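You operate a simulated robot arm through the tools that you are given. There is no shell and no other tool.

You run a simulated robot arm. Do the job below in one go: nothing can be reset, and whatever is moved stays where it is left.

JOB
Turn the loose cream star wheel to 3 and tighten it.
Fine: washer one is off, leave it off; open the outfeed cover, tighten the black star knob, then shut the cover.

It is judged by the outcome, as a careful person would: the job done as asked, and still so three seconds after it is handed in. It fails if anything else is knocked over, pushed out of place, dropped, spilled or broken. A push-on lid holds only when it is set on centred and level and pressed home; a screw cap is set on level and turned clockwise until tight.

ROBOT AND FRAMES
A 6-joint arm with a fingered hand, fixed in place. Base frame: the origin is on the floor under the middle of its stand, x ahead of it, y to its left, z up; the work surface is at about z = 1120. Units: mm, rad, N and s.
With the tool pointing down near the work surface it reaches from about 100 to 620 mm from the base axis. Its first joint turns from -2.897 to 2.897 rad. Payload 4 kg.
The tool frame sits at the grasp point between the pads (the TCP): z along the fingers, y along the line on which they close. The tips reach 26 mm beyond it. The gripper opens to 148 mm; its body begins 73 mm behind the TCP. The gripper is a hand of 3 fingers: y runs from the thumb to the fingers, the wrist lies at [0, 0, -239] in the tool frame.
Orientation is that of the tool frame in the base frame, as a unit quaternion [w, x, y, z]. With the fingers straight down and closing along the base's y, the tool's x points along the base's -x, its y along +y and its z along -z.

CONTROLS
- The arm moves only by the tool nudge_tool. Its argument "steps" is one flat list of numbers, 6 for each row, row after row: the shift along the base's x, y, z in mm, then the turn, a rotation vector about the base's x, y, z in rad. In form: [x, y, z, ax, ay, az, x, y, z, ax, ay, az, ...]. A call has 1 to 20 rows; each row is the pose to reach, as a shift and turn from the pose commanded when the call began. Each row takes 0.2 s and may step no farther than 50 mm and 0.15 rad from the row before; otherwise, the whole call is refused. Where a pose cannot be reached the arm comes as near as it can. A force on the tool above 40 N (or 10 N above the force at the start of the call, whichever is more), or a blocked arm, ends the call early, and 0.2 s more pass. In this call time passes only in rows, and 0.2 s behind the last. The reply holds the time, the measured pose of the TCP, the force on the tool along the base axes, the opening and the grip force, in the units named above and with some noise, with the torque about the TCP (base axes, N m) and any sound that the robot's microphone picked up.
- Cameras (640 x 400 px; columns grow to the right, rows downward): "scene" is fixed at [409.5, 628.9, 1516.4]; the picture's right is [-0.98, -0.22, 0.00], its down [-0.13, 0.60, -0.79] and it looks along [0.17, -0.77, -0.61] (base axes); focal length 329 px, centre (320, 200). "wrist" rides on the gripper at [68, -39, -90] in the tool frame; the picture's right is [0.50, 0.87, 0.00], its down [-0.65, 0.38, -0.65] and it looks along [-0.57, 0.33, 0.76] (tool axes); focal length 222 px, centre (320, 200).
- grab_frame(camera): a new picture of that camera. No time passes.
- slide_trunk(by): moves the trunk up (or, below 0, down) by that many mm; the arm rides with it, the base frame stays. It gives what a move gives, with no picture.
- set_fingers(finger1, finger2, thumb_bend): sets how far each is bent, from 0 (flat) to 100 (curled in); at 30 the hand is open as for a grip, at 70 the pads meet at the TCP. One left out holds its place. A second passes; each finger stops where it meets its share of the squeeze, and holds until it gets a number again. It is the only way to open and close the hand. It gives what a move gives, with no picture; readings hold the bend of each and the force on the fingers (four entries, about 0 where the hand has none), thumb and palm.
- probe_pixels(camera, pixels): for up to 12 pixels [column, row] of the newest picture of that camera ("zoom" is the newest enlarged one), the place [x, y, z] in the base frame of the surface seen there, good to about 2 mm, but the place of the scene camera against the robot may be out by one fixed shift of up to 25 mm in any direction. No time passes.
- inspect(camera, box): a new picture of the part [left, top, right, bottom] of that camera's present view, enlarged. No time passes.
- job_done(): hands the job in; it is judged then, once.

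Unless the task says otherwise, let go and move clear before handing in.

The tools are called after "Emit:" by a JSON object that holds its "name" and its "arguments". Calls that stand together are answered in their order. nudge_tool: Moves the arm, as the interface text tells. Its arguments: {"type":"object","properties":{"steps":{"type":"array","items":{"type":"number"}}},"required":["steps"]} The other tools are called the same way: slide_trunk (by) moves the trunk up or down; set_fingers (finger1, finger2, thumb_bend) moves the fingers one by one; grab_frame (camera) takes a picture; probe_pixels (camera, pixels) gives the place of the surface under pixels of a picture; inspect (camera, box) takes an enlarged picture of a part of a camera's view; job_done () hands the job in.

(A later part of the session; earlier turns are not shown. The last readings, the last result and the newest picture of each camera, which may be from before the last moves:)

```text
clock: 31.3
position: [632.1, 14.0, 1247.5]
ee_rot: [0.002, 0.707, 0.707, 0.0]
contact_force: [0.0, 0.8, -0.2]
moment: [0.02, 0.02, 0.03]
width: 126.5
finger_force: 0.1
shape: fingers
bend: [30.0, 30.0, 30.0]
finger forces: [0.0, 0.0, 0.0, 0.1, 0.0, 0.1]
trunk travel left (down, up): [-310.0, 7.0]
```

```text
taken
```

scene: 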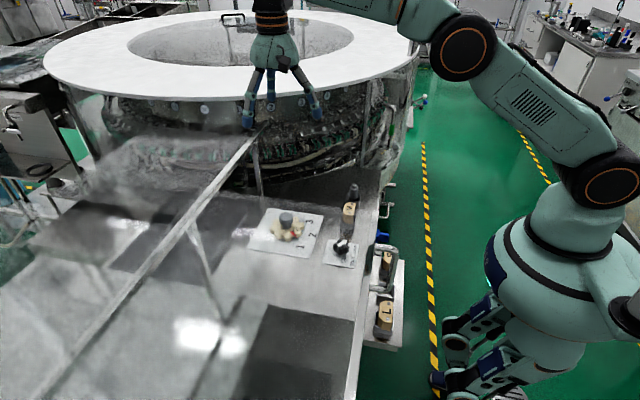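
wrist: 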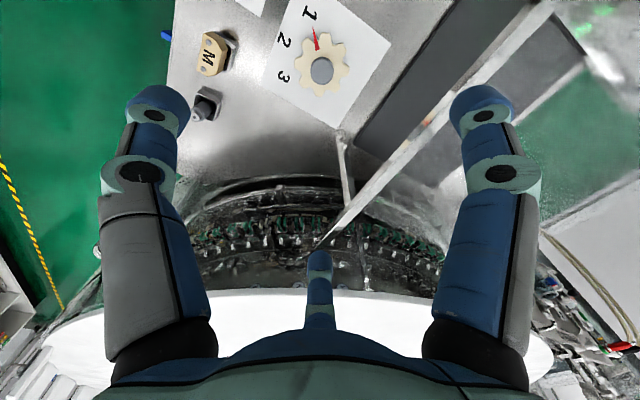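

Tool-down reach to the wheel is fine at (632, 14). Before lowering, I'll confirm where the open hood's edge is and that nothing obstructs the descent.

Emit:
{"name": "inspect", "arguments": {"camera": "scene", "box": [350, 180, 420, 270]}}

Emit:
{"name": "probe_pixels", "arguments": {"camera": "zoom", "pixels": [[265, 165], [270, 175], [300, 160], [360, 180], [375, 260], [340, 310], [250, 300], [240, 340], [262, 158], [300, 300], [335, 165], [380, 220]]}}

Emit:
{"name": "inspect", "arguments": {"camera": "wrist", "box": [250, 0, 390, 110]}}

Emit:
{"name": "probe_pixels", "arguments": {"camera": "zoom", "pixels": [[330, 260], [330, 240], [300, 140], [305, 185], [250, 60], [150, 155], [150, 280], [250, 250], [280, 310], [400, 200], [420, 250], [370, 340]]}}

```text
4.44 times, centred on (385, 225) of scene
```

zoom: 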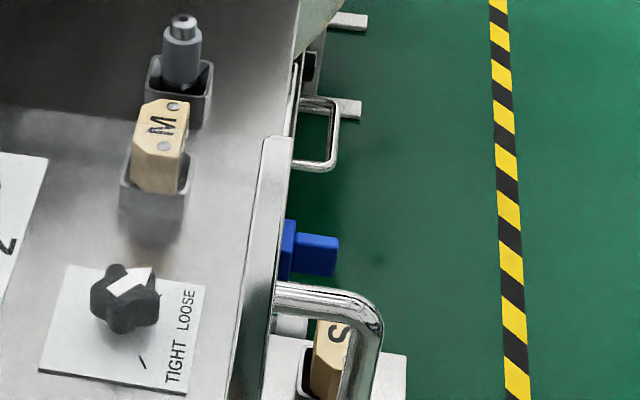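

```text
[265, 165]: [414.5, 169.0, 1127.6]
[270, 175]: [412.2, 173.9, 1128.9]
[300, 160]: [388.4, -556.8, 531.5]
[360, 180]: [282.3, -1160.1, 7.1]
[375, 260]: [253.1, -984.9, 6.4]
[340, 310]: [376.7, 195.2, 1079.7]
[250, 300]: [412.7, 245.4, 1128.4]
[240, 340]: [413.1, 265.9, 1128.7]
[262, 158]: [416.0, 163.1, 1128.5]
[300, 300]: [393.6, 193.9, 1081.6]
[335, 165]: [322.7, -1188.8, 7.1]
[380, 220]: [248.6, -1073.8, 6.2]
```

```text
3.64 times, centred on (320, 55) of wrist
```

zoom: 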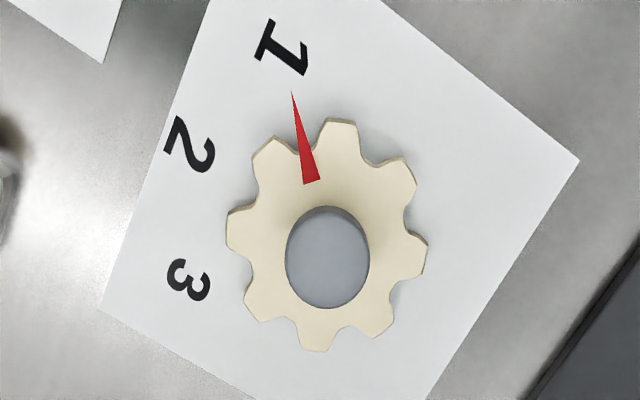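

```text
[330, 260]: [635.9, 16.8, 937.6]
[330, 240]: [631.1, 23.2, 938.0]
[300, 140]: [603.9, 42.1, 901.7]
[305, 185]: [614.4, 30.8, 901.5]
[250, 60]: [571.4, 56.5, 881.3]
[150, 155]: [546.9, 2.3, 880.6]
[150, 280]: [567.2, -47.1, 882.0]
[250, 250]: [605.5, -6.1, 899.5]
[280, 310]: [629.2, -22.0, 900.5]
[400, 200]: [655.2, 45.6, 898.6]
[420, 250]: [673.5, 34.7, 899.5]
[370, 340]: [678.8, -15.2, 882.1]
```

The hood's edge is at y ≈ 167, clear of the work area. This view refines the wheel centre to (634.5, 16) and the numbers to about 136°, 181° and 226°, so the wheel needs exactly +90°; I'll lower the trunk straight over it.

Emit:
{"name": "nudge_tool", "arguments": {"steps": [2.5, 2, 0, 0, 0, 0]}}

Emit:
{"name": "slide_trunk", "arguments": {"by": -150}}

Emit:
{"name": "grab_frame", "arguments": {"camera": "scene"}}

Emit:
{"name": "grab_frame", "arguments": {"camera": "wrist"}}

```text
clock: 31.7
position: [633.5, 17.0, 1248.3]
ee_rot: [0.002, 0.707, 0.707, 0.0]
contact_force: [0.6, 0.0, 1.3]
moment: [-0.01, 0.01, 0.0]
width: 126.7
finger_force: 0.0
shape: fingers
bend: [30.0, 30.0, 30.0]
finger forces: [0.1, 0.1, 0.1, 0.1, 0.0, 0.0]
trunk travel left (down, up): [-310.0, 7.0]
```

```text
clock: 33.4
position: [615.1, 17.8, 1036.8]
ee_rot: [-0.029, 0.707, 0.706, -0.031]
contact_force: [0.0, -0.1, -0.7]
moment: [0.02, -0.01, 0.0]
width: 126.6
finger_force: 0.0
shape: fingers
bend: [30.0, 30.0, 30.0]
finger forces: [0.0, 0.1, 0.1, 0.0, 0.1, 0.1]
trunk travel left (down, up): [-160.0, 157.0]
```

```text
taken
```

scene: 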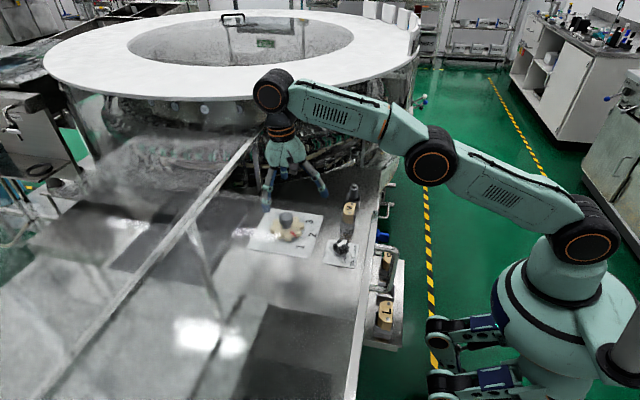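

```text
taken
```

wrist: 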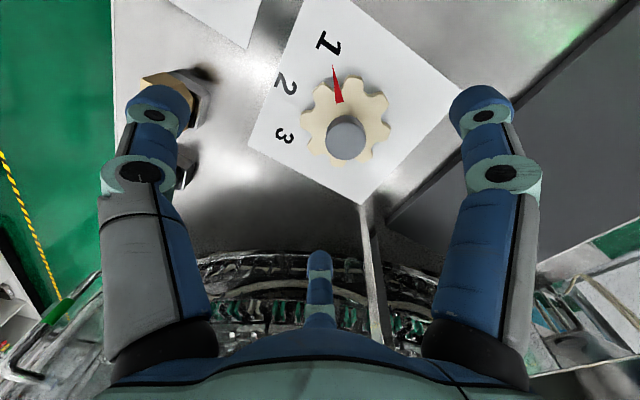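

The trunk moved, but the TCP ended at (615, 18, 1037) with a slight tilt, lower than expected, so the arm may still be settling. I'll take a fresh reading with a zero-size step.

Emit:
{"name": "nudge_tool", "arguments": {"steps": [0, 0, 0, 0, 0, 0]}}

```text
clock: 33.8
position: [616.0, 17.2, 1037.4]
ee_rot: [-0.029, 0.707, 0.706, -0.031]
contact_force: [0.9, 0.3, 0.2]
moment: [0.04, -0.02, -0.01]
width: 126.5
finger_force: 0.1
shape: fingers
bend: [30.0, 30.0, 30.0]
finger forces: [0.0, 0.1, 0.1, 0.0, 0.1, 0.1]
trunk travel left (down, up): [-160.0, 157.0]
```

The reading holds steady at (616, 17, 1037) with a tilt of about 0.085 rad, so the arm drooped a little during the slide. I'll correct the tilt and re-centre over the wheel.

Emit:
{"name": "nudge_tool", "arguments": {"steps": [9, -0.5, 10, 0, -0.043, 0, 18.5, -1, 20, 0, -0.085, 0]}}

Emit:
{"name": "grab_frame", "arguments": {"camera": "wrist"}}

```text
clock: 34.4
position: [628.6, 16.3, 1055.1]
ee_rot: [0.002, 0.708, 0.707, -0.001]
contact_force: [0.4, 0.8, 0.0]
moment: [0.01, -0.01, -0.01]
width: 126.7
finger_force: 0.1
shape: fingers
bend: [30.0, 30.0, 30.0]
finger forces: [0.0, 0.0, 0.1, 0.0, 0.0, 0.1]
out of reach, approached as far as the arm can: row 2
trunk travel left (down, up): [-160.0, 157.0]
```

```text
taken
```

wrist: 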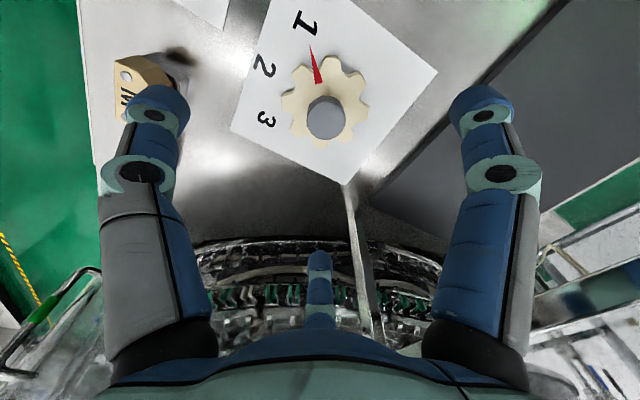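

With the trunk at −90 the tool-down reach tops out near x ≈ 629, and reach improves higher in the arm's own range. I'll raise and retract the arm, lower the trunk the rest of the way, then approach the wheel.

Emit:
{"name": "nudge_tool", "arguments": {"steps": [-10, 0, 45, 0, 0, 0, -20, 0, 90, 0, 0, 0, -35, 0, 135, 0, 0, 0, -60, 0, 170, 0, 0, 0]}}

Emit:
{"name": "slide_trunk", "arguments": {"by": -80}}

Emit:
{"name": "nudge_tool", "arguments": {"steps": [0, 0, 0, 0, 0, 0]}}

```text
clock: 35.4
position: [538.2, 14.4, 1204.0]
ee_rot: [0.003, 0.708, 0.707, 0.0]
contact_force: [-0.2, -0.4, 0.8]
moment: [-0.01, -0.05, -0.01]
width: 126.7
finger_force: 0.2
shape: fingers
bend: [30.0, 30.0, 30.0]
finger forces: [0.0, 0.0, 0.0, 0.0, 0.0, 0.1]
out of reach, approached as far as the arm can: row 1, 2, 3, 4
trunk travel left (down, up): [-160.0, 157.0]
```

```text
clock: 36.6
position: [540.6, 16.3, 1124.8]
ee_rot: [0.002, 0.707, 0.707, -0.001]
contact_force: [-0.2, -0.1, -0.8]
moment: [0.01, 0.03, -0.02]
width: 126.6
finger_force: 0.0
shape: fingers
bend: [30.0, 30.0, 30.0]
finger forces: [0.0, 0.0, 0.0, 0.0, 0.1, 0.0]
trunk travel left (down, up): [-80.0, 237.0]
```

```text
clock: 37.0
position: [540.7, 15.8, 1125.5]
ee_rot: [0.001, 0.708, 0.707, -0.001]
contact_force: [0.0, -0.7, -0.5]
moment: [0.0, -0.01, 0.0]
width: 127.0
finger_force: 0.1
shape: fingers
bend: [30.0, 30.0, 30.0]
finger forces: [0.0, 0.1, 0.0, 0.0, 0.1, 0.0]
trunk travel left (down, up): [-80.0, 237.0]
```

The trunk is now at −170 and the arm is steady at (541, 16, 1125). I'll descend and reach out towards the wheel, staying above the cap (z ≈ 938) for now.

Emit:
{"name": "nudge_tool", "arguments": {"steps": [20, 0, -40, 0, 0, 0, 40, 0, -80, 0, 0, 0, 60, 0, -120, 0, 0, 0, 80, 0, -150, 0, 0, 0, 94, 0.5, -165, 0, 0, 0]}}

Emit:
{"name": "grab_frame", "arguments": {"camera": "wrist"}}

Emit:
{"name": "grab_frame", "arguments": {"camera": "scene"}}

```text
clock: 38.2
position: [636.2, 14.4, 957.9]
ee_rot: [0.001, 0.708, 0.706, -0.001]
contact_force: [-0.2, -0.2, -0.4]
moment: [-0.02, 0.02, 0.01]
width: 127.0
finger_force: 0.1
shape: fingers
bend: [30.0, 30.0, 30.0]
finger forces: [0.0, 0.0, 0.0, 0.0, 0.0, 0.0]
trunk travel left (down, up): [-80.0, 237.0]
```

```text
taken
```

wrist: 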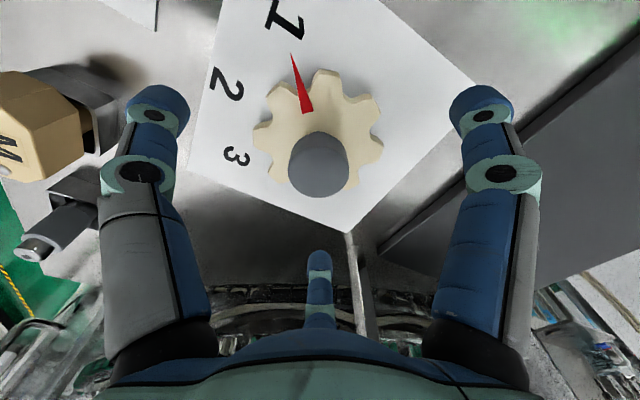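

```text
taken
```

scene: 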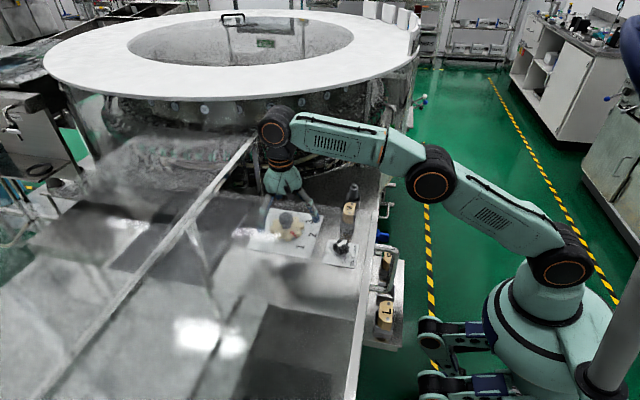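

I'm over the wheel at (636, 14, 958) with room to spare. I'll re-measure the cap and lobes from this close view to centre precisely.

Emit:
{"name": "probe_pixels", "arguments": {"camera": "wrist", "pixels": [[318, 165], [295, 165], [340, 165], [318, 145], [318, 190], [256, 135], [275, 95], [320, 75], [368, 100], [380, 145], [296, 60], [304, 95]]}}

Emit:
{"name": "inspect", "arguments": {"camera": "wrist", "box": [190, 0, 450, 220]}}

```text
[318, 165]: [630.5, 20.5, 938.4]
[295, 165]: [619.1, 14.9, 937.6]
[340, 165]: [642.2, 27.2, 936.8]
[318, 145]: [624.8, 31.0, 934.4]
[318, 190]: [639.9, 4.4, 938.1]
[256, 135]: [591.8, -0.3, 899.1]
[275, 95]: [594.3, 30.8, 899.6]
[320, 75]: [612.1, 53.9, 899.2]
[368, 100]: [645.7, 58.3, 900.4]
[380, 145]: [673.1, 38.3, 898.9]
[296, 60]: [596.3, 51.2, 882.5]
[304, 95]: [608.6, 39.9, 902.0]
```

```text
1.82 times, centred on (320, 110) of wrist
```

zoom: 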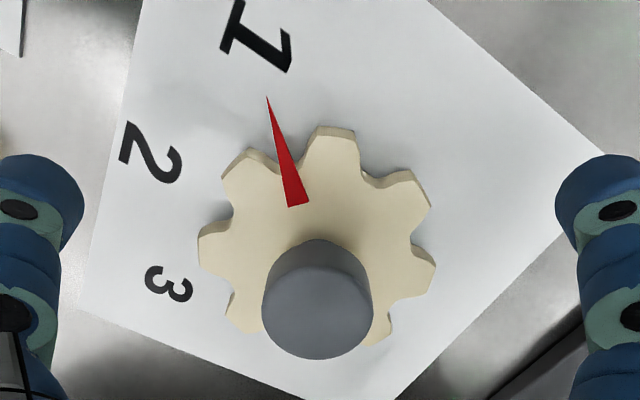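

Fitting the lobes gives a wheel centre of about (634.3, 15.5) and radius 45, so I only need a small centring shift. I'll lower the open fingers around the rim, with tips a few millimetres above the plate.

Emit:
{"name": "nudge_tool", "arguments": {"steps": [-1.5, 1, -15, 0, 0, 0, -1.5, 1, -30, 0, 0, 0, -1.5, 1, -40, 0, 0, 0, -1.5, 1, -46, 0, 0, 0]}}

Emit:
{"name": "grab_frame", "arguments": {"camera": "wrist"}}

Emit:
{"name": "inspect", "arguments": {"camera": "scene", "box": [220, 130, 360, 270]}}

```text
clock: 39.2
position: [631.9, 16.2, 914.2]
ee_rot: [0.001, 0.707, 0.708, -0.001]
contact_force: [-0.4, 0.4, 0.1]
moment: [0.05, 0.0, 0.0]
width: 126.5
finger_force: 0.0
shape: fingers
bend: [30.0, 30.0, 30.0]
finger forces: [0.1, 0.0, 0.0, 0.0, 0.0, 0.0]
trunk travel left (down, up): [-80.0, 237.0]
```

```text
taken
```

wrist: 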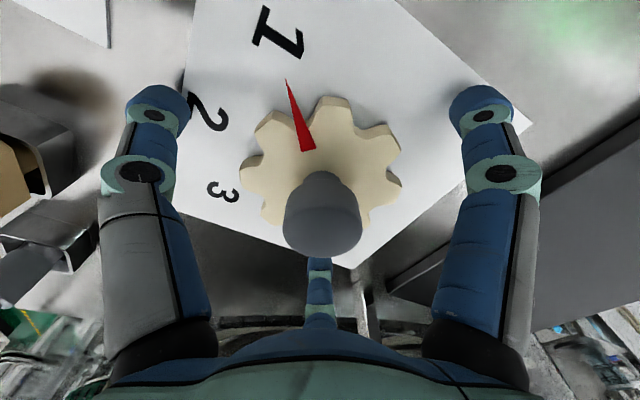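

```text
2.86 times, centred on (290, 200) of scene
```

zoom: 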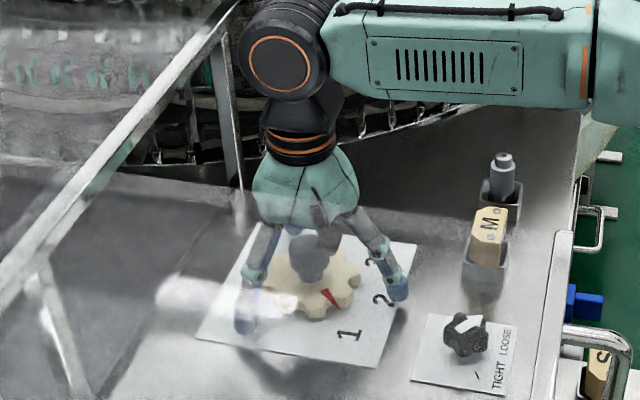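

The hand is centred around the wheel with no contact at z ≈ 914. I'll lower 3 mm more and close the fingers onto the rim.

Emit:
{"name": "nudge_tool", "arguments": {"steps": [1.5, 0, -3, 0, 0, 0]}}

Emit:
{"name": "set_fingers", "arguments": {"finger1": 55, "finger2": 55, "thumb_bend": 55}}

Emit:
{"name": "grab_frame", "arguments": {"camera": "wrist"}}

Emit:
{"name": "inspect", "arguments": {"camera": "scene", "box": [220, 130, 360, 270]}}

```text
clock: 39.6
position: [634.3, 16.2, 911.3]
ee_rot: [0.002, 0.707, 0.707, -0.001]
contact_force: [-0.1, 0.0, -0.2]
moment: [0.0, 0.01, -0.01]
width: 126.4
finger_force: 0.0
shape: fingers
bend: [30.0, 30.0, 30.0]
finger forces: [0.0, 0.0, 0.0, 0.0, 0.0, 0.1]
trunk travel left (down, up): [-80.0, 237.0]
```

```text
clock: 40.5
position: [633.6, 16.6, 916.4]
ee_rot: [0.004, 0.707, 0.707, 0.002]
contact_force: [-1.6, -0.7, 15.3]
moment: [0.19, 0.73, -0.01]
width: 71.1
finger_force: 18.2
shape: fingers
bend: [47.0, 47.0, 49.0]
finger forces: [8.9, 7.6, 0.0, 0.0, 19.7, 0.1]
trunk travel left (down, up): [-80.0, 237.0]
stopped: the force on the tool passed its limit at 41 N (the readings are from after the stop); the commanded pose is now the measured one
```

```text
taken
```

wrist: 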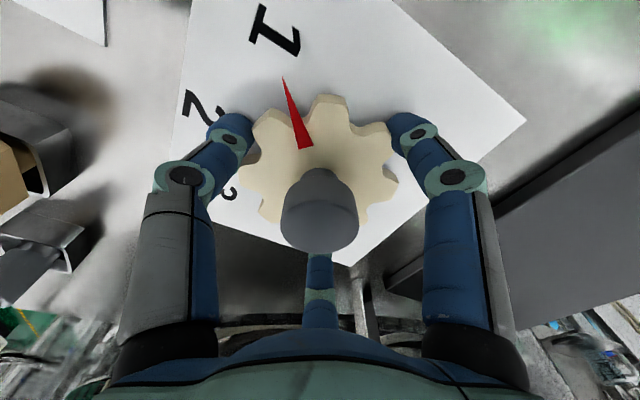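

```text
2.86 times, centred on (290, 200) of scene
```

zoom: 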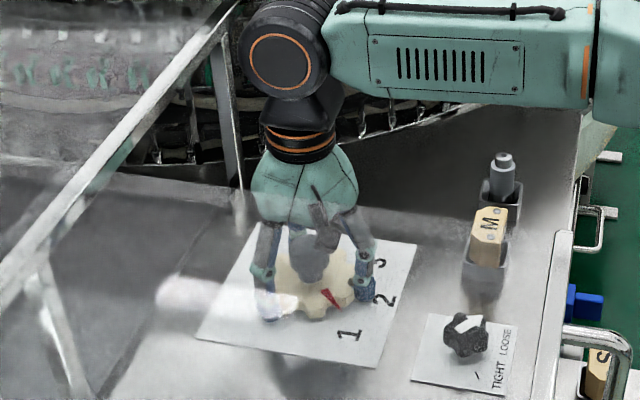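

The grip is on the rim (thumb 20 N, fingers 8–9 N), but the tips also pressed the plate and pushed the hand up about 5 mm. I'll ease the thumb and lift 3 mm to take the load off the plate.

Emit:
{"name": "nudge_tool", "arguments": {"steps": [0, 0, 3, 0, 0, 0]}}

```text
clock: 40.9
position: [635.6, 16.1, 915.3]
ee_rot: [0.002, 0.708, 0.706, 0.001]
contact_force: [-5.1, 0.6, 1.9]
moment: [0.24, -0.01, -0.02]
width: 71.3
finger_force: 13.0
shape: fingers
bend: [47.0, 47.0, 49.0]
finger forces: [9.5, 6.9, 0.0, 0.0, 10.1, 0.0]
trunk travel left (down, up): [-80.0, 237.0]
```

The load is balanced now and the hand is centred on the wheel. I'll turn about +z in small steps, first 0.6 rad, then check the red mark.

Emit:
{"name": "nudge_tool", "arguments": {"steps": [0, 0, 0, 0, 0, 0.12, 0, 0, 0, 0, 0, 0.24, 0, 0, 0, 0, 0, 0.36, 0, 0, 0, 0, 0, 0.48, 0, 0, 0, 0, 0, 0.6]}}

Emit:
{"name": "grab_frame", "arguments": {"camera": "wrist"}}

Emit:
{"name": "inspect", "arguments": {"camera": "scene", "box": [220, 130, 360, 270]}}

```text
clock: 42.0
position: [634.3, 15.9, 915.8]
ee_rot: [0.002, 0.465, 0.885, 0.002]
contact_force: [-5.8, -2.2, -6.4]
moment: [-0.02, 0.1, 0.01]
width: 71.3
finger_force: 12.5
shape: fingers
bend: [48.0, 47.0, 49.0]
finger forces: [6.0, 6.7, 0.0, 0.1, 11.4, 0.0]
trunk travel left (down, up): [-80.0, 237.0]
```

```text
taken
```

wrist: 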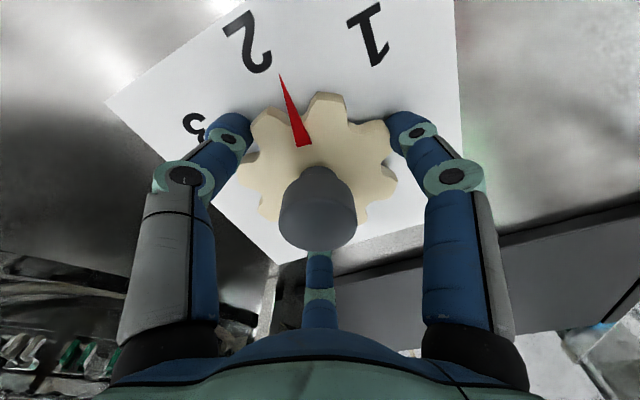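

```text
2.86 times, centred on (290, 200) of scene
```

zoom: 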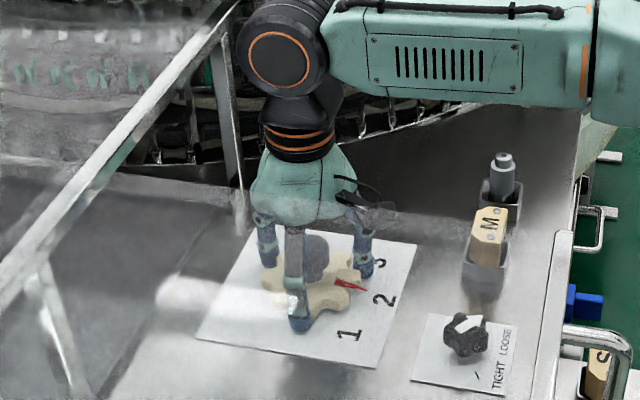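

The wheel is turning with the hand and the red mark is now between 1 and 2, approaching 2. I'll continue the remaining 0.97 rad.

Emit:
{"name": "nudge_tool", "arguments": {"steps": [0, 0, 0, 0, 0, 0.12, 0, 0, 0, 0, 0, 0.24, 0, 0, 0, 0, 0, 0.36, 0, 0, 0, 0, 0, 0.48, 0, 0, 0, 0, 0, 0.6, 0, 0, 0, 0, 0, 0.72, 0, 0, 0, 0, 0, 0.84, 0, 0, 0, 0, 0, 0.97]}}

Emit:
{"name": "grab_frame", "arguments": {"camera": "wrist"}}

Emit:
{"name": "inspect", "arguments": {"camera": "wrist", "box": [200, 0, 440, 200]}}

Emit:
{"name": "inspect", "arguments": {"camera": "scene", "box": [220, 130, 360, 270]}}

```text
clock: 43.9
position: [635.5, 16.1, 917.0]
ee_rot: [0.002, -0.001, 1.0, 0.004]
contact_force: [-6.4, -6.7, -8.4]
moment: [-0.14, 0.19, -0.06]
width: 71.5
finger_force: 12.6
shape: fingers
bend: [48.0, 48.0, 48.0]
finger forces: [7.2, 5.8, 0.1, 0.0, 11.8, 0.0]
trunk travel left (down, up): [-80.0, 237.0]
```

```text
taken
```

wrist: 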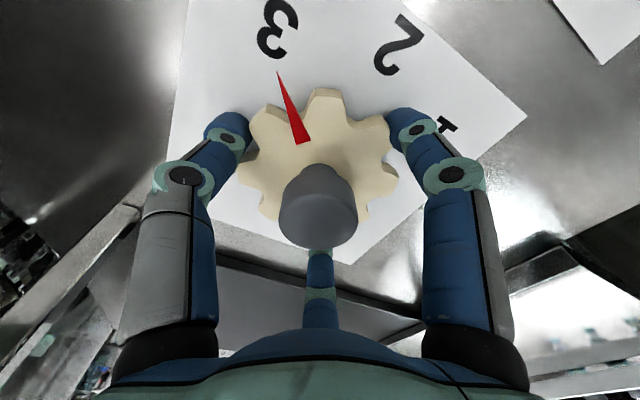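

```text
2.00 times, centred on (320, 100) of wrist
```

zoom: 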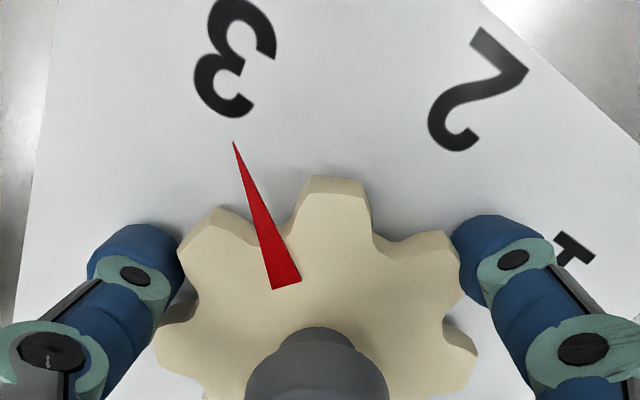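

```text
2.86 times, centred on (290, 200) of scene
```

zoom: 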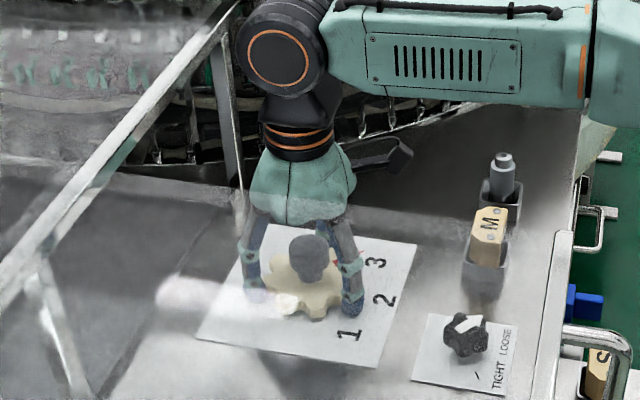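

The red mark now points to 3; by my ray estimates it may be 1–2° past it. I'll probe the mark and the numeral for a better comparison before deciding on a small correction.

Emit:
{"name": "inspect", "arguments": {"camera": "wrist", "box": [240, 0, 340, 150]}}

Emit:
{"name": "probe_pixels", "arguments": {"camera": "wrist", "pixels": [[279, 76], [283, 86], [288, 100], [294, 115], [299, 130], [303, 140], [276, 30], [276, 20], [280, 40], [316, 95], [265, 120], [240, 165]]}}

```text
2.67 times, centred on (290, 75) of wrist
```

zoom: 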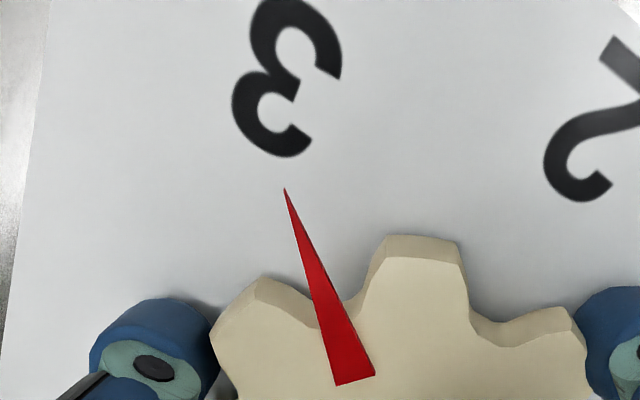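

```text
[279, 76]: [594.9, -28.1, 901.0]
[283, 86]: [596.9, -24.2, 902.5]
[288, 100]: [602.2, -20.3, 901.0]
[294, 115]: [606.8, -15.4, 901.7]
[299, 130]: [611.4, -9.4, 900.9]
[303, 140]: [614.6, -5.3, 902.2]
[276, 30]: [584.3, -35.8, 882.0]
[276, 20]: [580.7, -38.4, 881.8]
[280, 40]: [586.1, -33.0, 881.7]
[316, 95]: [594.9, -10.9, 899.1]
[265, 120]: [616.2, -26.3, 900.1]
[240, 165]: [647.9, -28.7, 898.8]
```

Averaging the probes, the mark sits at about 228° against 226° for the 3, so it's roughly 2° over. I'll turn back 0.03 rad, release, and rise to check.

Emit:
{"name": "nudge_tool", "arguments": {"steps": [0, 0, 0, 0, 0, -0.03]}}

Emit:
{"name": "set_fingers", "arguments": {"finger1": 30, "finger2": 30, "thumb_bend": 30}}

Emit:
{"name": "nudge_tool", "arguments": {"steps": [0, 0, 20, 0, 0, 0, 0, 0, 50, 0, 0, 0]}}

Emit:
{"name": "grab_frame", "arguments": {"camera": "wrist"}}

Emit:
{"name": "inspect", "arguments": {"camera": "wrist", "box": [240, 0, 400, 200]}}

```text
clock: 44.2
position: [635.7, 15.7, 913.8]
ee_rot: [0.002, 0.015, 1.0, 0.004]
contact_force: [-4.2, -6.9, -6.4]
moment: [-0.11, 0.15, 0.02]
width: 71.7
finger_force: 12.5
shape: fingers
bend: [48.0, 48.0, 48.0]
finger forces: [6.5, 6.0, 0.1, 0.0, 11.8, 0.0]
trunk travel left (down, up): [-80.0, 237.0]
```

```text
clock: 45.2
position: [633.5, 16.7, 915.3]
ee_rot: [0.003, 0.016, 1.0, 0.003]
contact_force: [0.9, 0.5, -0.2]
moment: [0.01, 0.01, -0.01]
width: 126.4
finger_force: 0.0
shape: fingers
bend: [30.0, 30.0, 30.0]
finger forces: [0.1, 0.1, 0.0, 0.0, 0.1, 0.1]
trunk travel left (down, up): [-80.0, 237.0]
```

```text
clock: 45.9
position: [633.4, 17.1, 965.7]
ee_rot: [0.002, 0.016, 1.0, 0.003]
contact_force: [-0.3, 0.0, 0.8]
moment: [0.0, 0.0, -0.03]
width: 126.8
finger_force: 0.0
shape: fingers
bend: [30.0, 30.0, 30.0]
finger forces: [0.0, 0.1, 0.1, 0.0, 0.0, 0.0]
trunk travel left (down, up): [-80.0, 237.0]
```

```text
taken
```

wrist: 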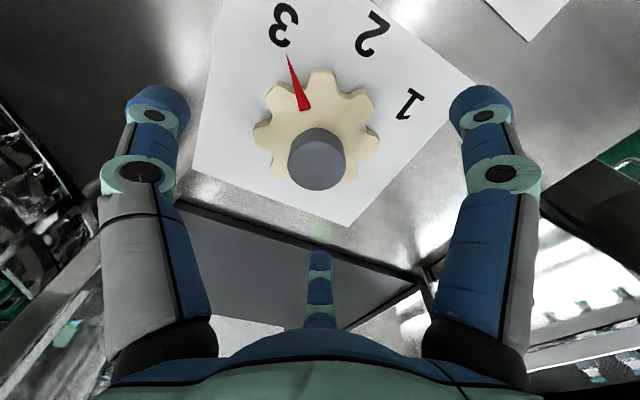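

```text
2.00 times, centred on (320, 100) of wrist
```

zoom: 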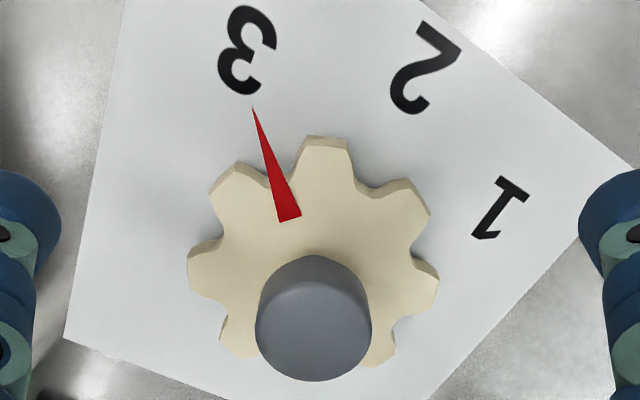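

The wheel stayed put on release, with the mark at 3. I'll probe the mark and all three numerals for a final angle comparison.

Emit:
{"name": "probe_pixels", "arguments": {"camera": "zoom", "pixels": [[254, 118], [262, 140], [270, 165], [280, 195], [288, 212], [247, 50], [240, 30], [252, 75], [424, 67], [500, 207], [480, 235], [515, 185]]}}

Emit:
{"name": "probe_pixels", "arguments": {"camera": "zoom", "pixels": [[313, 318], [313, 262], [258, 318], [370, 318], [313, 375], [190, 275], [215, 185], [327, 138], [428, 200], [436, 280], [225, 345], [385, 360]]}}

```text
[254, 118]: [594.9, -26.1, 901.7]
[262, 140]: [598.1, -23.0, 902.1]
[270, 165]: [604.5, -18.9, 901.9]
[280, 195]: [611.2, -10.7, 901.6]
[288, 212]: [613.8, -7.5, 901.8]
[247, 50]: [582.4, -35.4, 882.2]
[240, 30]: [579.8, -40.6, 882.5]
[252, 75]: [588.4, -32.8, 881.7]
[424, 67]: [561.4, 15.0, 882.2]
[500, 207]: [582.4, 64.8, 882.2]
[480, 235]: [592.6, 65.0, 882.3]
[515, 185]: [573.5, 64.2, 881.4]
```

```text
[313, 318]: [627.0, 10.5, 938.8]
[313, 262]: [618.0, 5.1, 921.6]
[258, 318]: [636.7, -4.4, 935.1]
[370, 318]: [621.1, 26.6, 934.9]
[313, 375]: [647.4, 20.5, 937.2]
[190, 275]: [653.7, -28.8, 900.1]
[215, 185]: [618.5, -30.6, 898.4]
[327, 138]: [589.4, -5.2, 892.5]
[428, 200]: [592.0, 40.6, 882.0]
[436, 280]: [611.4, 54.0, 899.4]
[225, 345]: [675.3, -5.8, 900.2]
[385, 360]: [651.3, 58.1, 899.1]
```

By my ray calculation the mark is within about 1° of the 3, so the wheel is set. Next is the black knob; I'll rise and move back to look at it closely, keeping clear of guide M.

Emit:
{"name": "nudge_tool", "arguments": {"steps": [0, 0, 40, 0, 0, 0, -30, 5, 75, 0, 0, 0, -75, 10, 75, 0, 0, 0, -120, 15, 75, 0, 0, 0, -165, 20, 75, 0, 0, 0, -195, 25, 75, 0, 0, 0]}}

Emit:
{"name": "grab_frame", "arguments": {"camera": "wrist"}}

Emit:
{"name": "grab_frame", "arguments": {"camera": "scene"}}

```text
clock: 47.2
position: [438.8, 43.4, 1041.8]
ee_rot: [0.002, 0.016, 1.0, 0.003]
contact_force: [-0.3, 0.3, -1.2]
moment: [-0.01, -0.02, 0.01]
width: 126.7
finger_force: 0.1
shape: fingers
bend: [30.0, 30.0, 30.0]
finger forces: [0.0, 0.0, 0.0, 0.0, 0.0, 0.0]
out of reach, approached as far as the arm can: row 1
trunk travel left (down, up): [-80.0, 237.0]
```

```text
taken
```

wrist: 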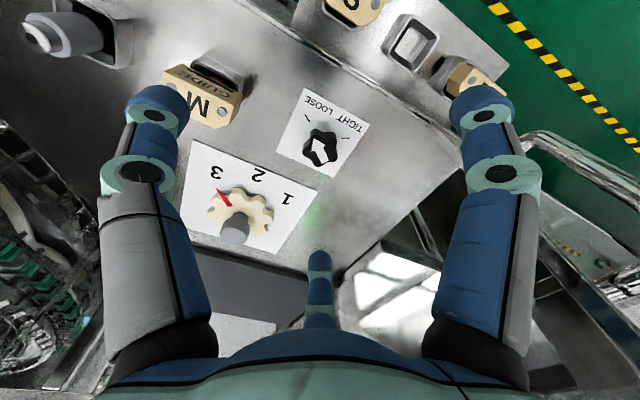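

```text
taken
```

scene: 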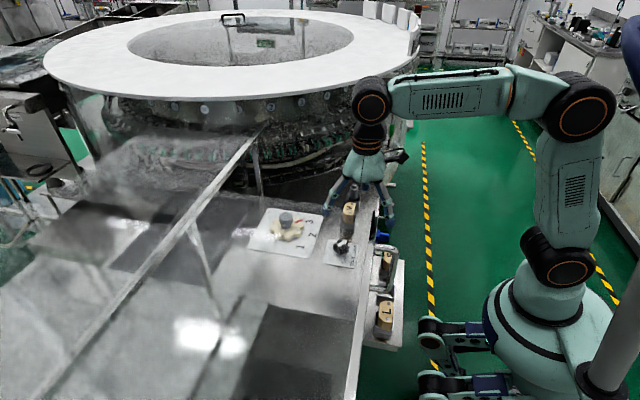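

The knob is in clear view at wrist pixel (322,148), and the wheel still points at 3. I'll enlarge the knob and probe its top, arrow and the TIGHT/LOOSE ticks.

Emit:
{"name": "inspect", "arguments": {"camera": "wrist", "box": [270, 85, 380, 190]}}

Emit:
{"name": "probe_pixels", "arguments": {"camera": "zoom", "pixels": [[330, 240], [310, 210], [335, 260], [280, 215], [330, 180], [385, 205], [375, 270], [320, 290], [285, 270], [265, 135], [420, 210], [350, 240]]}}

Emit:
{"name": "inspect", "arguments": {"camera": "wrist", "box": [190, 150, 300, 250]}}

```text
3.81 times, centred on (325, 138) of wrist
```

zoom: 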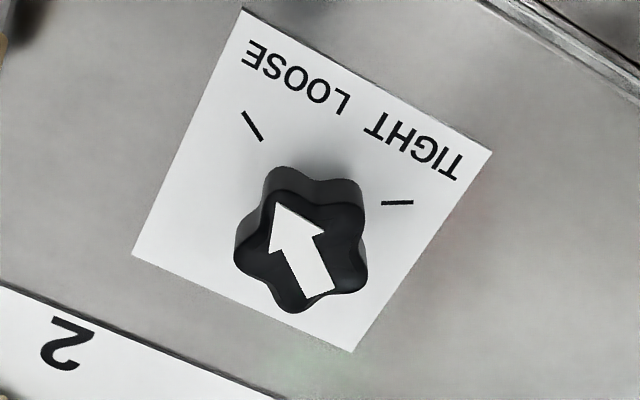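

```text
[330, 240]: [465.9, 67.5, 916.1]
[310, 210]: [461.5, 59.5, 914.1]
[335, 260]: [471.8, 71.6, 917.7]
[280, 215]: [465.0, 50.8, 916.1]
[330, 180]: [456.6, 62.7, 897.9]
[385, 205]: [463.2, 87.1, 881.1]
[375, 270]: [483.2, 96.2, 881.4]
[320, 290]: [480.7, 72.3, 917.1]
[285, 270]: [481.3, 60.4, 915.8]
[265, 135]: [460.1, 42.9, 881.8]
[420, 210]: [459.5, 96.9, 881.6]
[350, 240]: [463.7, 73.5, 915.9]
```

```text
4.00 times, centred on (245, 200) of wrist
```

zoom: 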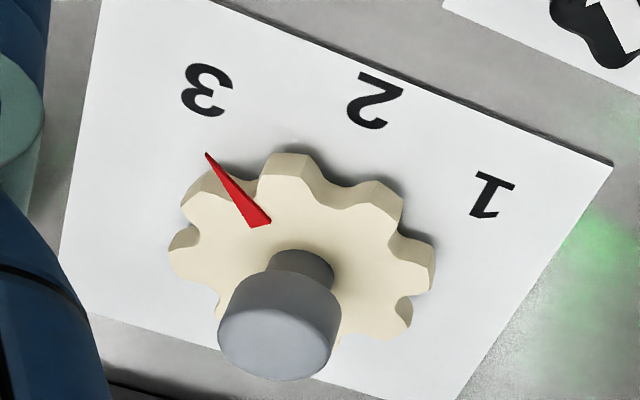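

The knob centre is about (475, 64), top z ≈ 917, radius ≈ 22. Its ticks are at roughly 240° (LOOSE, where the arrow is) and 120° (TIGHT), so tightening is about 120° clockwise; I'll move above it with the hand pre-turned and partly closed to stay clear of guide M.

Emit:
{"name": "set_fingers", "arguments": {"finger1": 44, "finger2": 44, "thumb_bend": 44}}

Emit:
{"name": "nudge_tool", "arguments": {"steps": [6, 3, 0, 0, 0, 0.14, 12, 7, 0, 0, 0, 0.28, 18, 10, 0, 0, 0, 0.42, 24, 14, 0, 0, 0, 0.56, 30, 17, 0, 0, 0, 0.7, 35, 20, 0, 0, 0, 0.84, 36, 20.5, -30, 0, 0, 0.92, 36, 20.5, -60, 0, 0, 0.92]}}

Emit:
{"name": "grab_frame", "arguments": {"camera": "wrist"}}

Emit:
{"name": "inspect", "arguments": {"camera": "scene", "box": [290, 130, 430, 290]}}

```text
clock: 48.2
position: [440.1, 44.1, 1041.5]
ee_rot: [0.002, 0.015, 1.0, 0.002]
contact_force: [0.4, -0.4, 0.3]
moment: [0.02, 0.02, -0.01]
width: 82.5
finger_force: 0.0
shape: fingers
bend: [44.0, 44.0, 44.0]
finger forces: [0.0, 0.1, 0.0, 0.0, 0.1, 0.0]
trunk travel left (down, up): [-80.0, 237.0]
```

```text
clock: 50.0
position: [476.8, 61.7, 981.3]
ee_rot: [0.001, -0.43, 0.903, 0.004]
contact_force: [0.0, 0.5, -0.1]
moment: [-0.02, 0.02, 0.02]
width: 82.4
finger_force: 0.1
shape: fingers
bend: [44.0, 44.0, 44.0]
finger forces: [0.0, 0.0, 0.0, 0.0, 0.1, 0.0]
trunk travel left (down, up): [-80.0, 237.0]
```

```text
taken
```

wrist: 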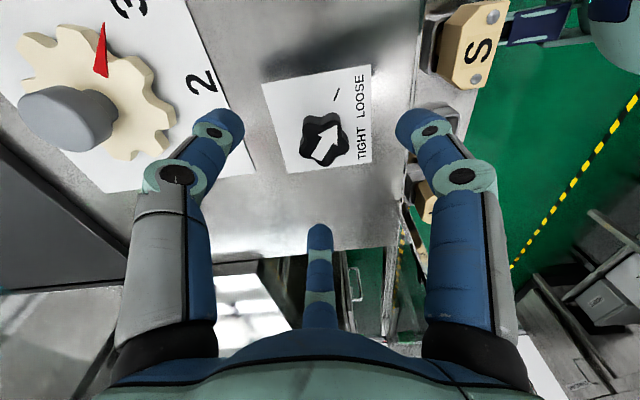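

```text
2.50 times, centred on (360, 210) of scene
```

zoom: 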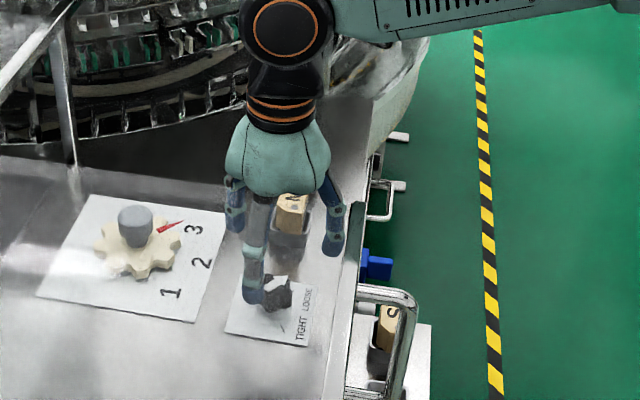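

The hand is above the knob with all fingers clear of guide M and the deck edge. I'll probe the knob once more from here to centre exactly before descending.

Emit:
{"name": "inspect", "arguments": {"camera": "wrist", "box": [255, 60, 385, 180]}}

Emit:
{"name": "probe_pixels", "arguments": {"camera": "zoom", "pixels": [[325, 280], [290, 245], [345, 235], [375, 280], [345, 315], [270, 310], [310, 320], [330, 200], [360, 250], [300, 300], [280, 280], [365, 135]]}}

```text
3.33 times, centred on (320, 120) of wrist
```

zoom: 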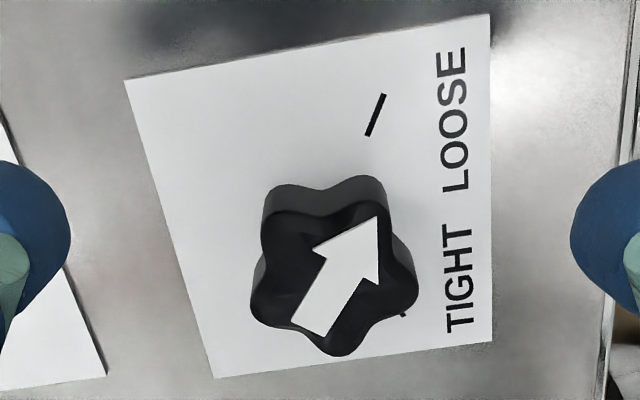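

```text
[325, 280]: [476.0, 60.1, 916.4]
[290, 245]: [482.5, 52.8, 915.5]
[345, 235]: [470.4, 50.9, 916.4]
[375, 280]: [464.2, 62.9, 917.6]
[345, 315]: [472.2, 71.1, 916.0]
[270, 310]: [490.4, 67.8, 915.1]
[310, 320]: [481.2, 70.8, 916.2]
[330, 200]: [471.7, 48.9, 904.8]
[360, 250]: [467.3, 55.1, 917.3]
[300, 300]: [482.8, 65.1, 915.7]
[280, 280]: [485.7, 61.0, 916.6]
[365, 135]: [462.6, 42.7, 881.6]
```

The knob's centre reads about (475, 62), so I'm within 2 mm. Allowing for the fingertips reaching about 34 mm below the TCP mid-curl, I'll descend to z ≈ 920 to keep them off the plate.

Emit:
{"name": "nudge_tool", "arguments": {"steps": [-1.5, 0.3, -25, 0, 0, 0, -1.5, 0.3, -45, 0, 0, 0, -1.5, 0.3, -60, 0, 0, 0]}}

Emit:
{"name": "set_fingers", "arguments": {"finger1": 64, "finger2": 64, "thumb_bend": 64}}

Emit:
{"name": "grab_frame", "arguments": {"camera": "wrist"}}

Emit:
{"name": "inspect", "arguments": {"camera": "scene", "box": [290, 130, 430, 290]}}

```text
clock: 50.9
position: [475.6, 62.7, 920.9]
ee_rot: [0.0, -0.43, 0.903, 0.004]
contact_force: [-1.1, -0.1, 0.3]
moment: [-0.02, 0.01, 0.01]
width: 82.2
finger_force: 0.0
shape: fingers
bend: [44.0, 44.0, 44.0]
finger forces: [0.1, 0.0, 0.0, 0.1, 0.0, 0.0]
trunk travel left (down, up): [-80.0, 237.0]
```

```text
clock: 51.9
position: [474.2, 64.0, 921.1]
ee_rot: [0.0, -0.43, 0.903, 0.004]
contact_force: [1.2, 0.8, -2.1]
moment: [0.0, -0.02, 0.03]
width: 26.3
finger_force: 5.1
shape: fingers
bend: [61.0, 59.0, 62.0]
finger forces: [2.4, 3.7, 0.0, 0.1, 3.5, 0.1]
trunk travel left (down, up): [-80.0, 237.0]
```

```text
taken
```

wrist: 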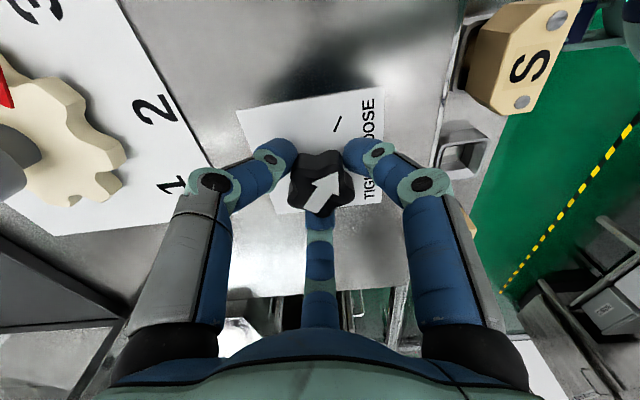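

```text
2.50 times, centred on (360, 210) of scene
```

zoom: 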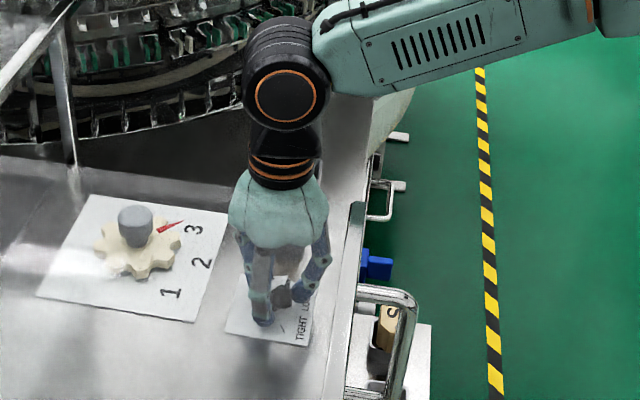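

The fingers are on the knob with a light grip (2–4 N). I'll squeeze a bit more, then start turning clockwise.

Emit:
{"name": "set_fingers", "arguments": {"finger1": 70, "finger2": 70, "thumb_bend": 72}}

Emit:
{"name": "nudge_tool", "arguments": {"steps": [0, 0, 0, 0, 0, -0.12, 0, 0, 0, 0, 0, -0.24, 0, 0, 0, 0, 0, -0.36, 0, 0, 0, 0, 0, -0.48]}}

Emit:
{"name": "grab_frame", "arguments": {"camera": "wrist"}}

```text
clock: 52.9
position: [474.8, 62.5, 920.4]
ee_rot: [0.0, -0.43, 0.903, 0.005]
contact_force: [5.6, -2.9, -1.5]
moment: [-0.08, -0.09, -0.02]
width: 24.3
finger_force: 14.3
shape: fingers
bend: [61.0, 60.0, 64.0]
finger forces: [7.4, 8.3, 0.1, 0.1, 13.5, 0.0]
trunk travel left (down, up): [-80.0, 237.0]
```

```text
clock: 53.9
position: [474.8, 61.4, 922.2]
ee_rot: [0.001, -0.203, 0.979, 0.003]
contact_force: [1.0, -3.0, -2.0]
moment: [-0.03, -0.01, 0.02]
width: 24.3
finger_force: 13.6
shape: fingers
bend: [61.0, 60.0, 64.0]
finger forces: [8.1, 8.4, 0.1, 0.1, 12.0, 0.1]
trunk travel left (down, up): [-80.0, 237.0]
```

```text
taken
```

wrist: 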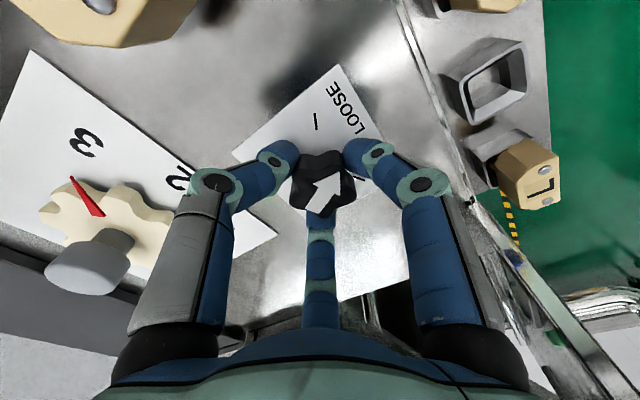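

The knob turns with the hand, and its arrow has kept the same place in the camera view. I'll continue clockwise while watching the torque.

Emit:
{"name": "nudge_tool", "arguments": {"steps": [0, 0, 0, 0, 0, -0.12, 0, 0, 0, 0, 0, -0.24, 0, 0, 0, 0, 0, -0.36, 0, 0, 0, 0, 0, -0.48, 0, 0, 0, 0, 0, -0.6, 0, 0, 0, 0, 0, -0.72, 0, 0, 0, 0, 0, -0.84, 0, 0, 0, 0, 0, -0.96, 0, 0, 0, 0, 0, -1.08]}}

Emit:
{"name": "grab_frame", "arguments": {"camera": "wrist"}}

Emit:
{"name": "inspect", "arguments": {"camera": "scene", "box": [290, 130, 430, 290]}}

```text
clock: 55.9
position: [473.6, 62.9, 920.3]
ee_rot: [0.003, 0.33, 0.944, 0.002]
contact_force: [-6.3, 1.2, -2.8]
moment: [0.07, 0.18, 0.03]
width: 24.7
finger_force: 14.8
shape: fingers
bend: [60.0, 61.0, 64.0]
finger forces: [10.2, 7.0, 0.1, 0.1, 12.5, 0.0]
trunk travel left (down, up): [-80.0, 237.0]
```

```text
taken
```

wrist: 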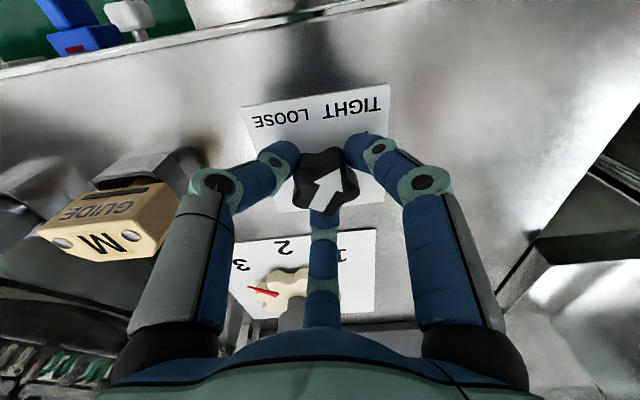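

```text
2.50 times, centred on (360, 210) of scene
```

zoom: 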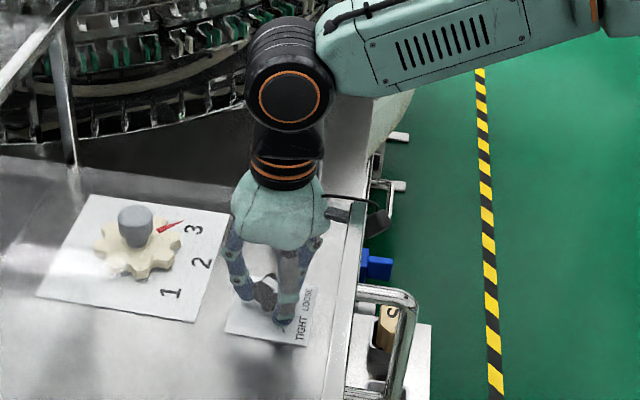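

I've turned about 90° so far with little torque, and the arrow is heading for TIGHT. I'll turn the remaining 0.53 rad, watching for resistance.

Emit:
{"name": "nudge_tool", "arguments": {"steps": [0, 0, 0, 0, 0, -0.12, 0, 0, 0, 0, 0, -0.24, 0, 0, 0, 0, 0, -0.36, 0, 0, 0, 0, 0, -0.48, 0, 0, 0, 0, 0, -0.54]}}

Emit:
{"name": "grab_frame", "arguments": {"camera": "wrist"}}

Emit:
{"name": "inspect", "arguments": {"camera": "wrist", "box": [230, 70, 410, 230]}}

```text
clock: 57.0
position: [474.2, 62.8, 920.9]
ee_rot: [0.004, 0.57, 0.822, 0.001]
contact_force: [-8.3, 4.5, -1.3]
moment: [0.2, 0.25, 0.08]
width: 24.6
finger_force: 15.6
shape: fingers
bend: [60.0, 62.0, 64.0]
finger forces: [10.7, 6.2, 0.1, 0.0, 14.4, 0.0]
trunk travel left (down, up): [-80.0, 237.0]
```

```text
taken
```

wrist: 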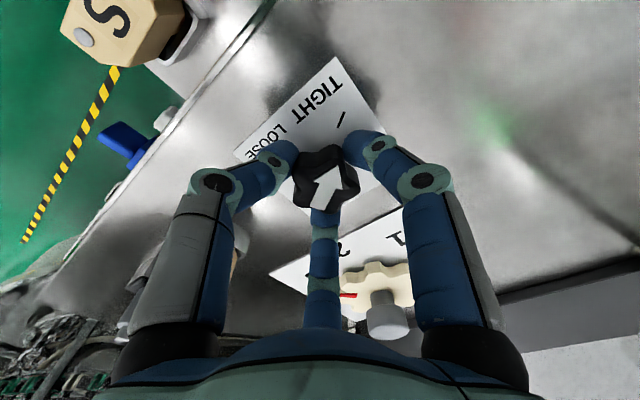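

```text
2.50 times, centred on (320, 150) of wrist
```

zoom: 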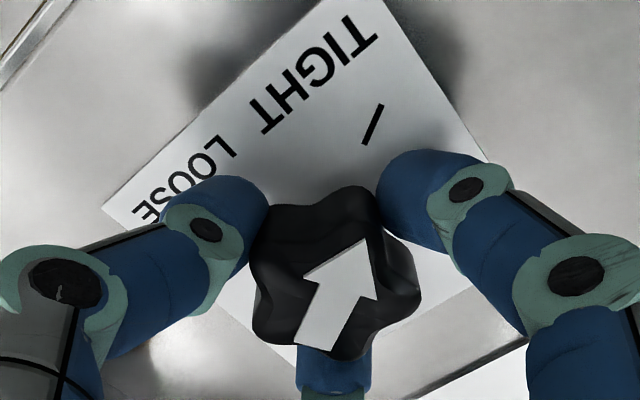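

The arrow now lines up with the TIGHT tick as it did with LOOSE at the start. I'll press on slightly, 0.1 rad, to feel whether it has seated against a stop.

Emit:
{"name": "nudge_tool", "arguments": {"steps": [0, 0, 0, 0, 0, -0.05, 0, 0, 0, 0, 0, -0.1]}}

Emit:
{"name": "inspect", "arguments": {"camera": "wrist", "box": [230, 70, 410, 230]}}

```text
clock: 57.6
position: [474.2, 63.0, 920.8]
ee_rot: [0.004, 0.61, 0.793, 0.002]
contact_force: [-7.0, 1.0, -0.2]
moment: [0.09, 0.17, 0.25]
width: 24.5
finger_force: 17.0
shape: fingers
bend: [60.0, 62.0, 64.0]
finger forces: [11.6, 6.2, 0.0, 0.0, 15.8, 0.0]
trunk travel left (down, up): [-80.0, 237.0]
```

```text
2.50 times, centred on (320, 150) of wrist
```

zoom: 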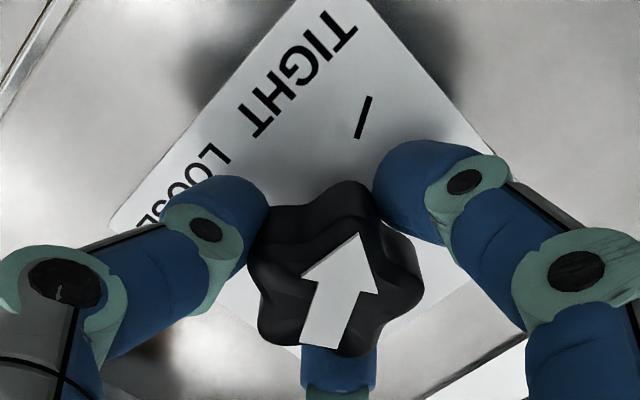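

The torque rose from 0.08 to 0.25 N·m and the arrow began to lag the hand, so the knob has reached its stop at TIGHT. I'll squeeze a touch harder and give one more small clockwise push to be sure it's snug.

Emit:
{"name": "set_fingers", "arguments": {"finger1": 78, "finger2": 78, "thumb_bend": 80}}

Emit:
{"name": "nudge_tool", "arguments": {"steps": [0, 0, 0, 0, 0, -0.06, 0, 0, 0, 0, 0, -0.12]}}

Emit:
{"name": "inspect", "arguments": {"camera": "wrist", "box": [230, 70, 410, 230]}}

```text
clock: 58.6
position: [473.5, 62.3, 921.5]
ee_rot: [0.003, 0.61, 0.793, 0.001]
contact_force: [-12.8, -5.2, -3.6]
moment: [-0.04, 0.17, 0.19]
width: 24.2
finger_force: 22.9
shape: fingers
bend: [59.0, 62.0, 65.0]
finger forces: [10.8, 10.6, 0.1, 0.0, 23.7, 0.0]
trunk travel left (down, up): [-80.0, 237.0]
```

```text
clock: 59.2
position: [474.8, 60.8, 921.3]
ee_rot: [0.003, 0.656, 0.754, 0.001]
contact_force: [-14.0, -12.9, -5.3]
moment: [-0.19, 0.24, 0.49]
width: 24.0
finger_force: 24.7
shape: fingers
bend: [59.0, 63.0, 65.0]
finger forces: [12.7, 8.7, 0.0, 0.0, 28.4, 0.0]
trunk travel left (down, up): [-80.0, 237.0]
```

```text
2.50 times, centred on (320, 150) of wrist
```

zoom: 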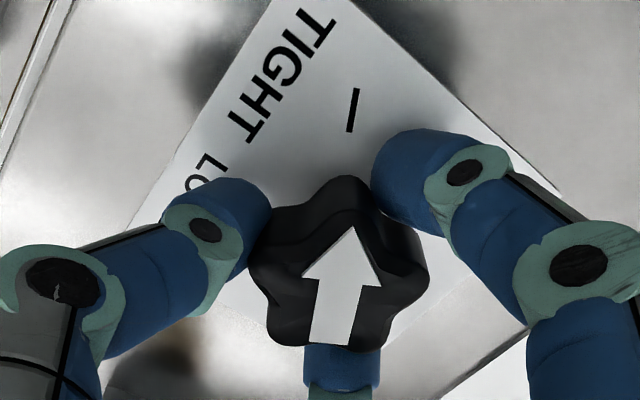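

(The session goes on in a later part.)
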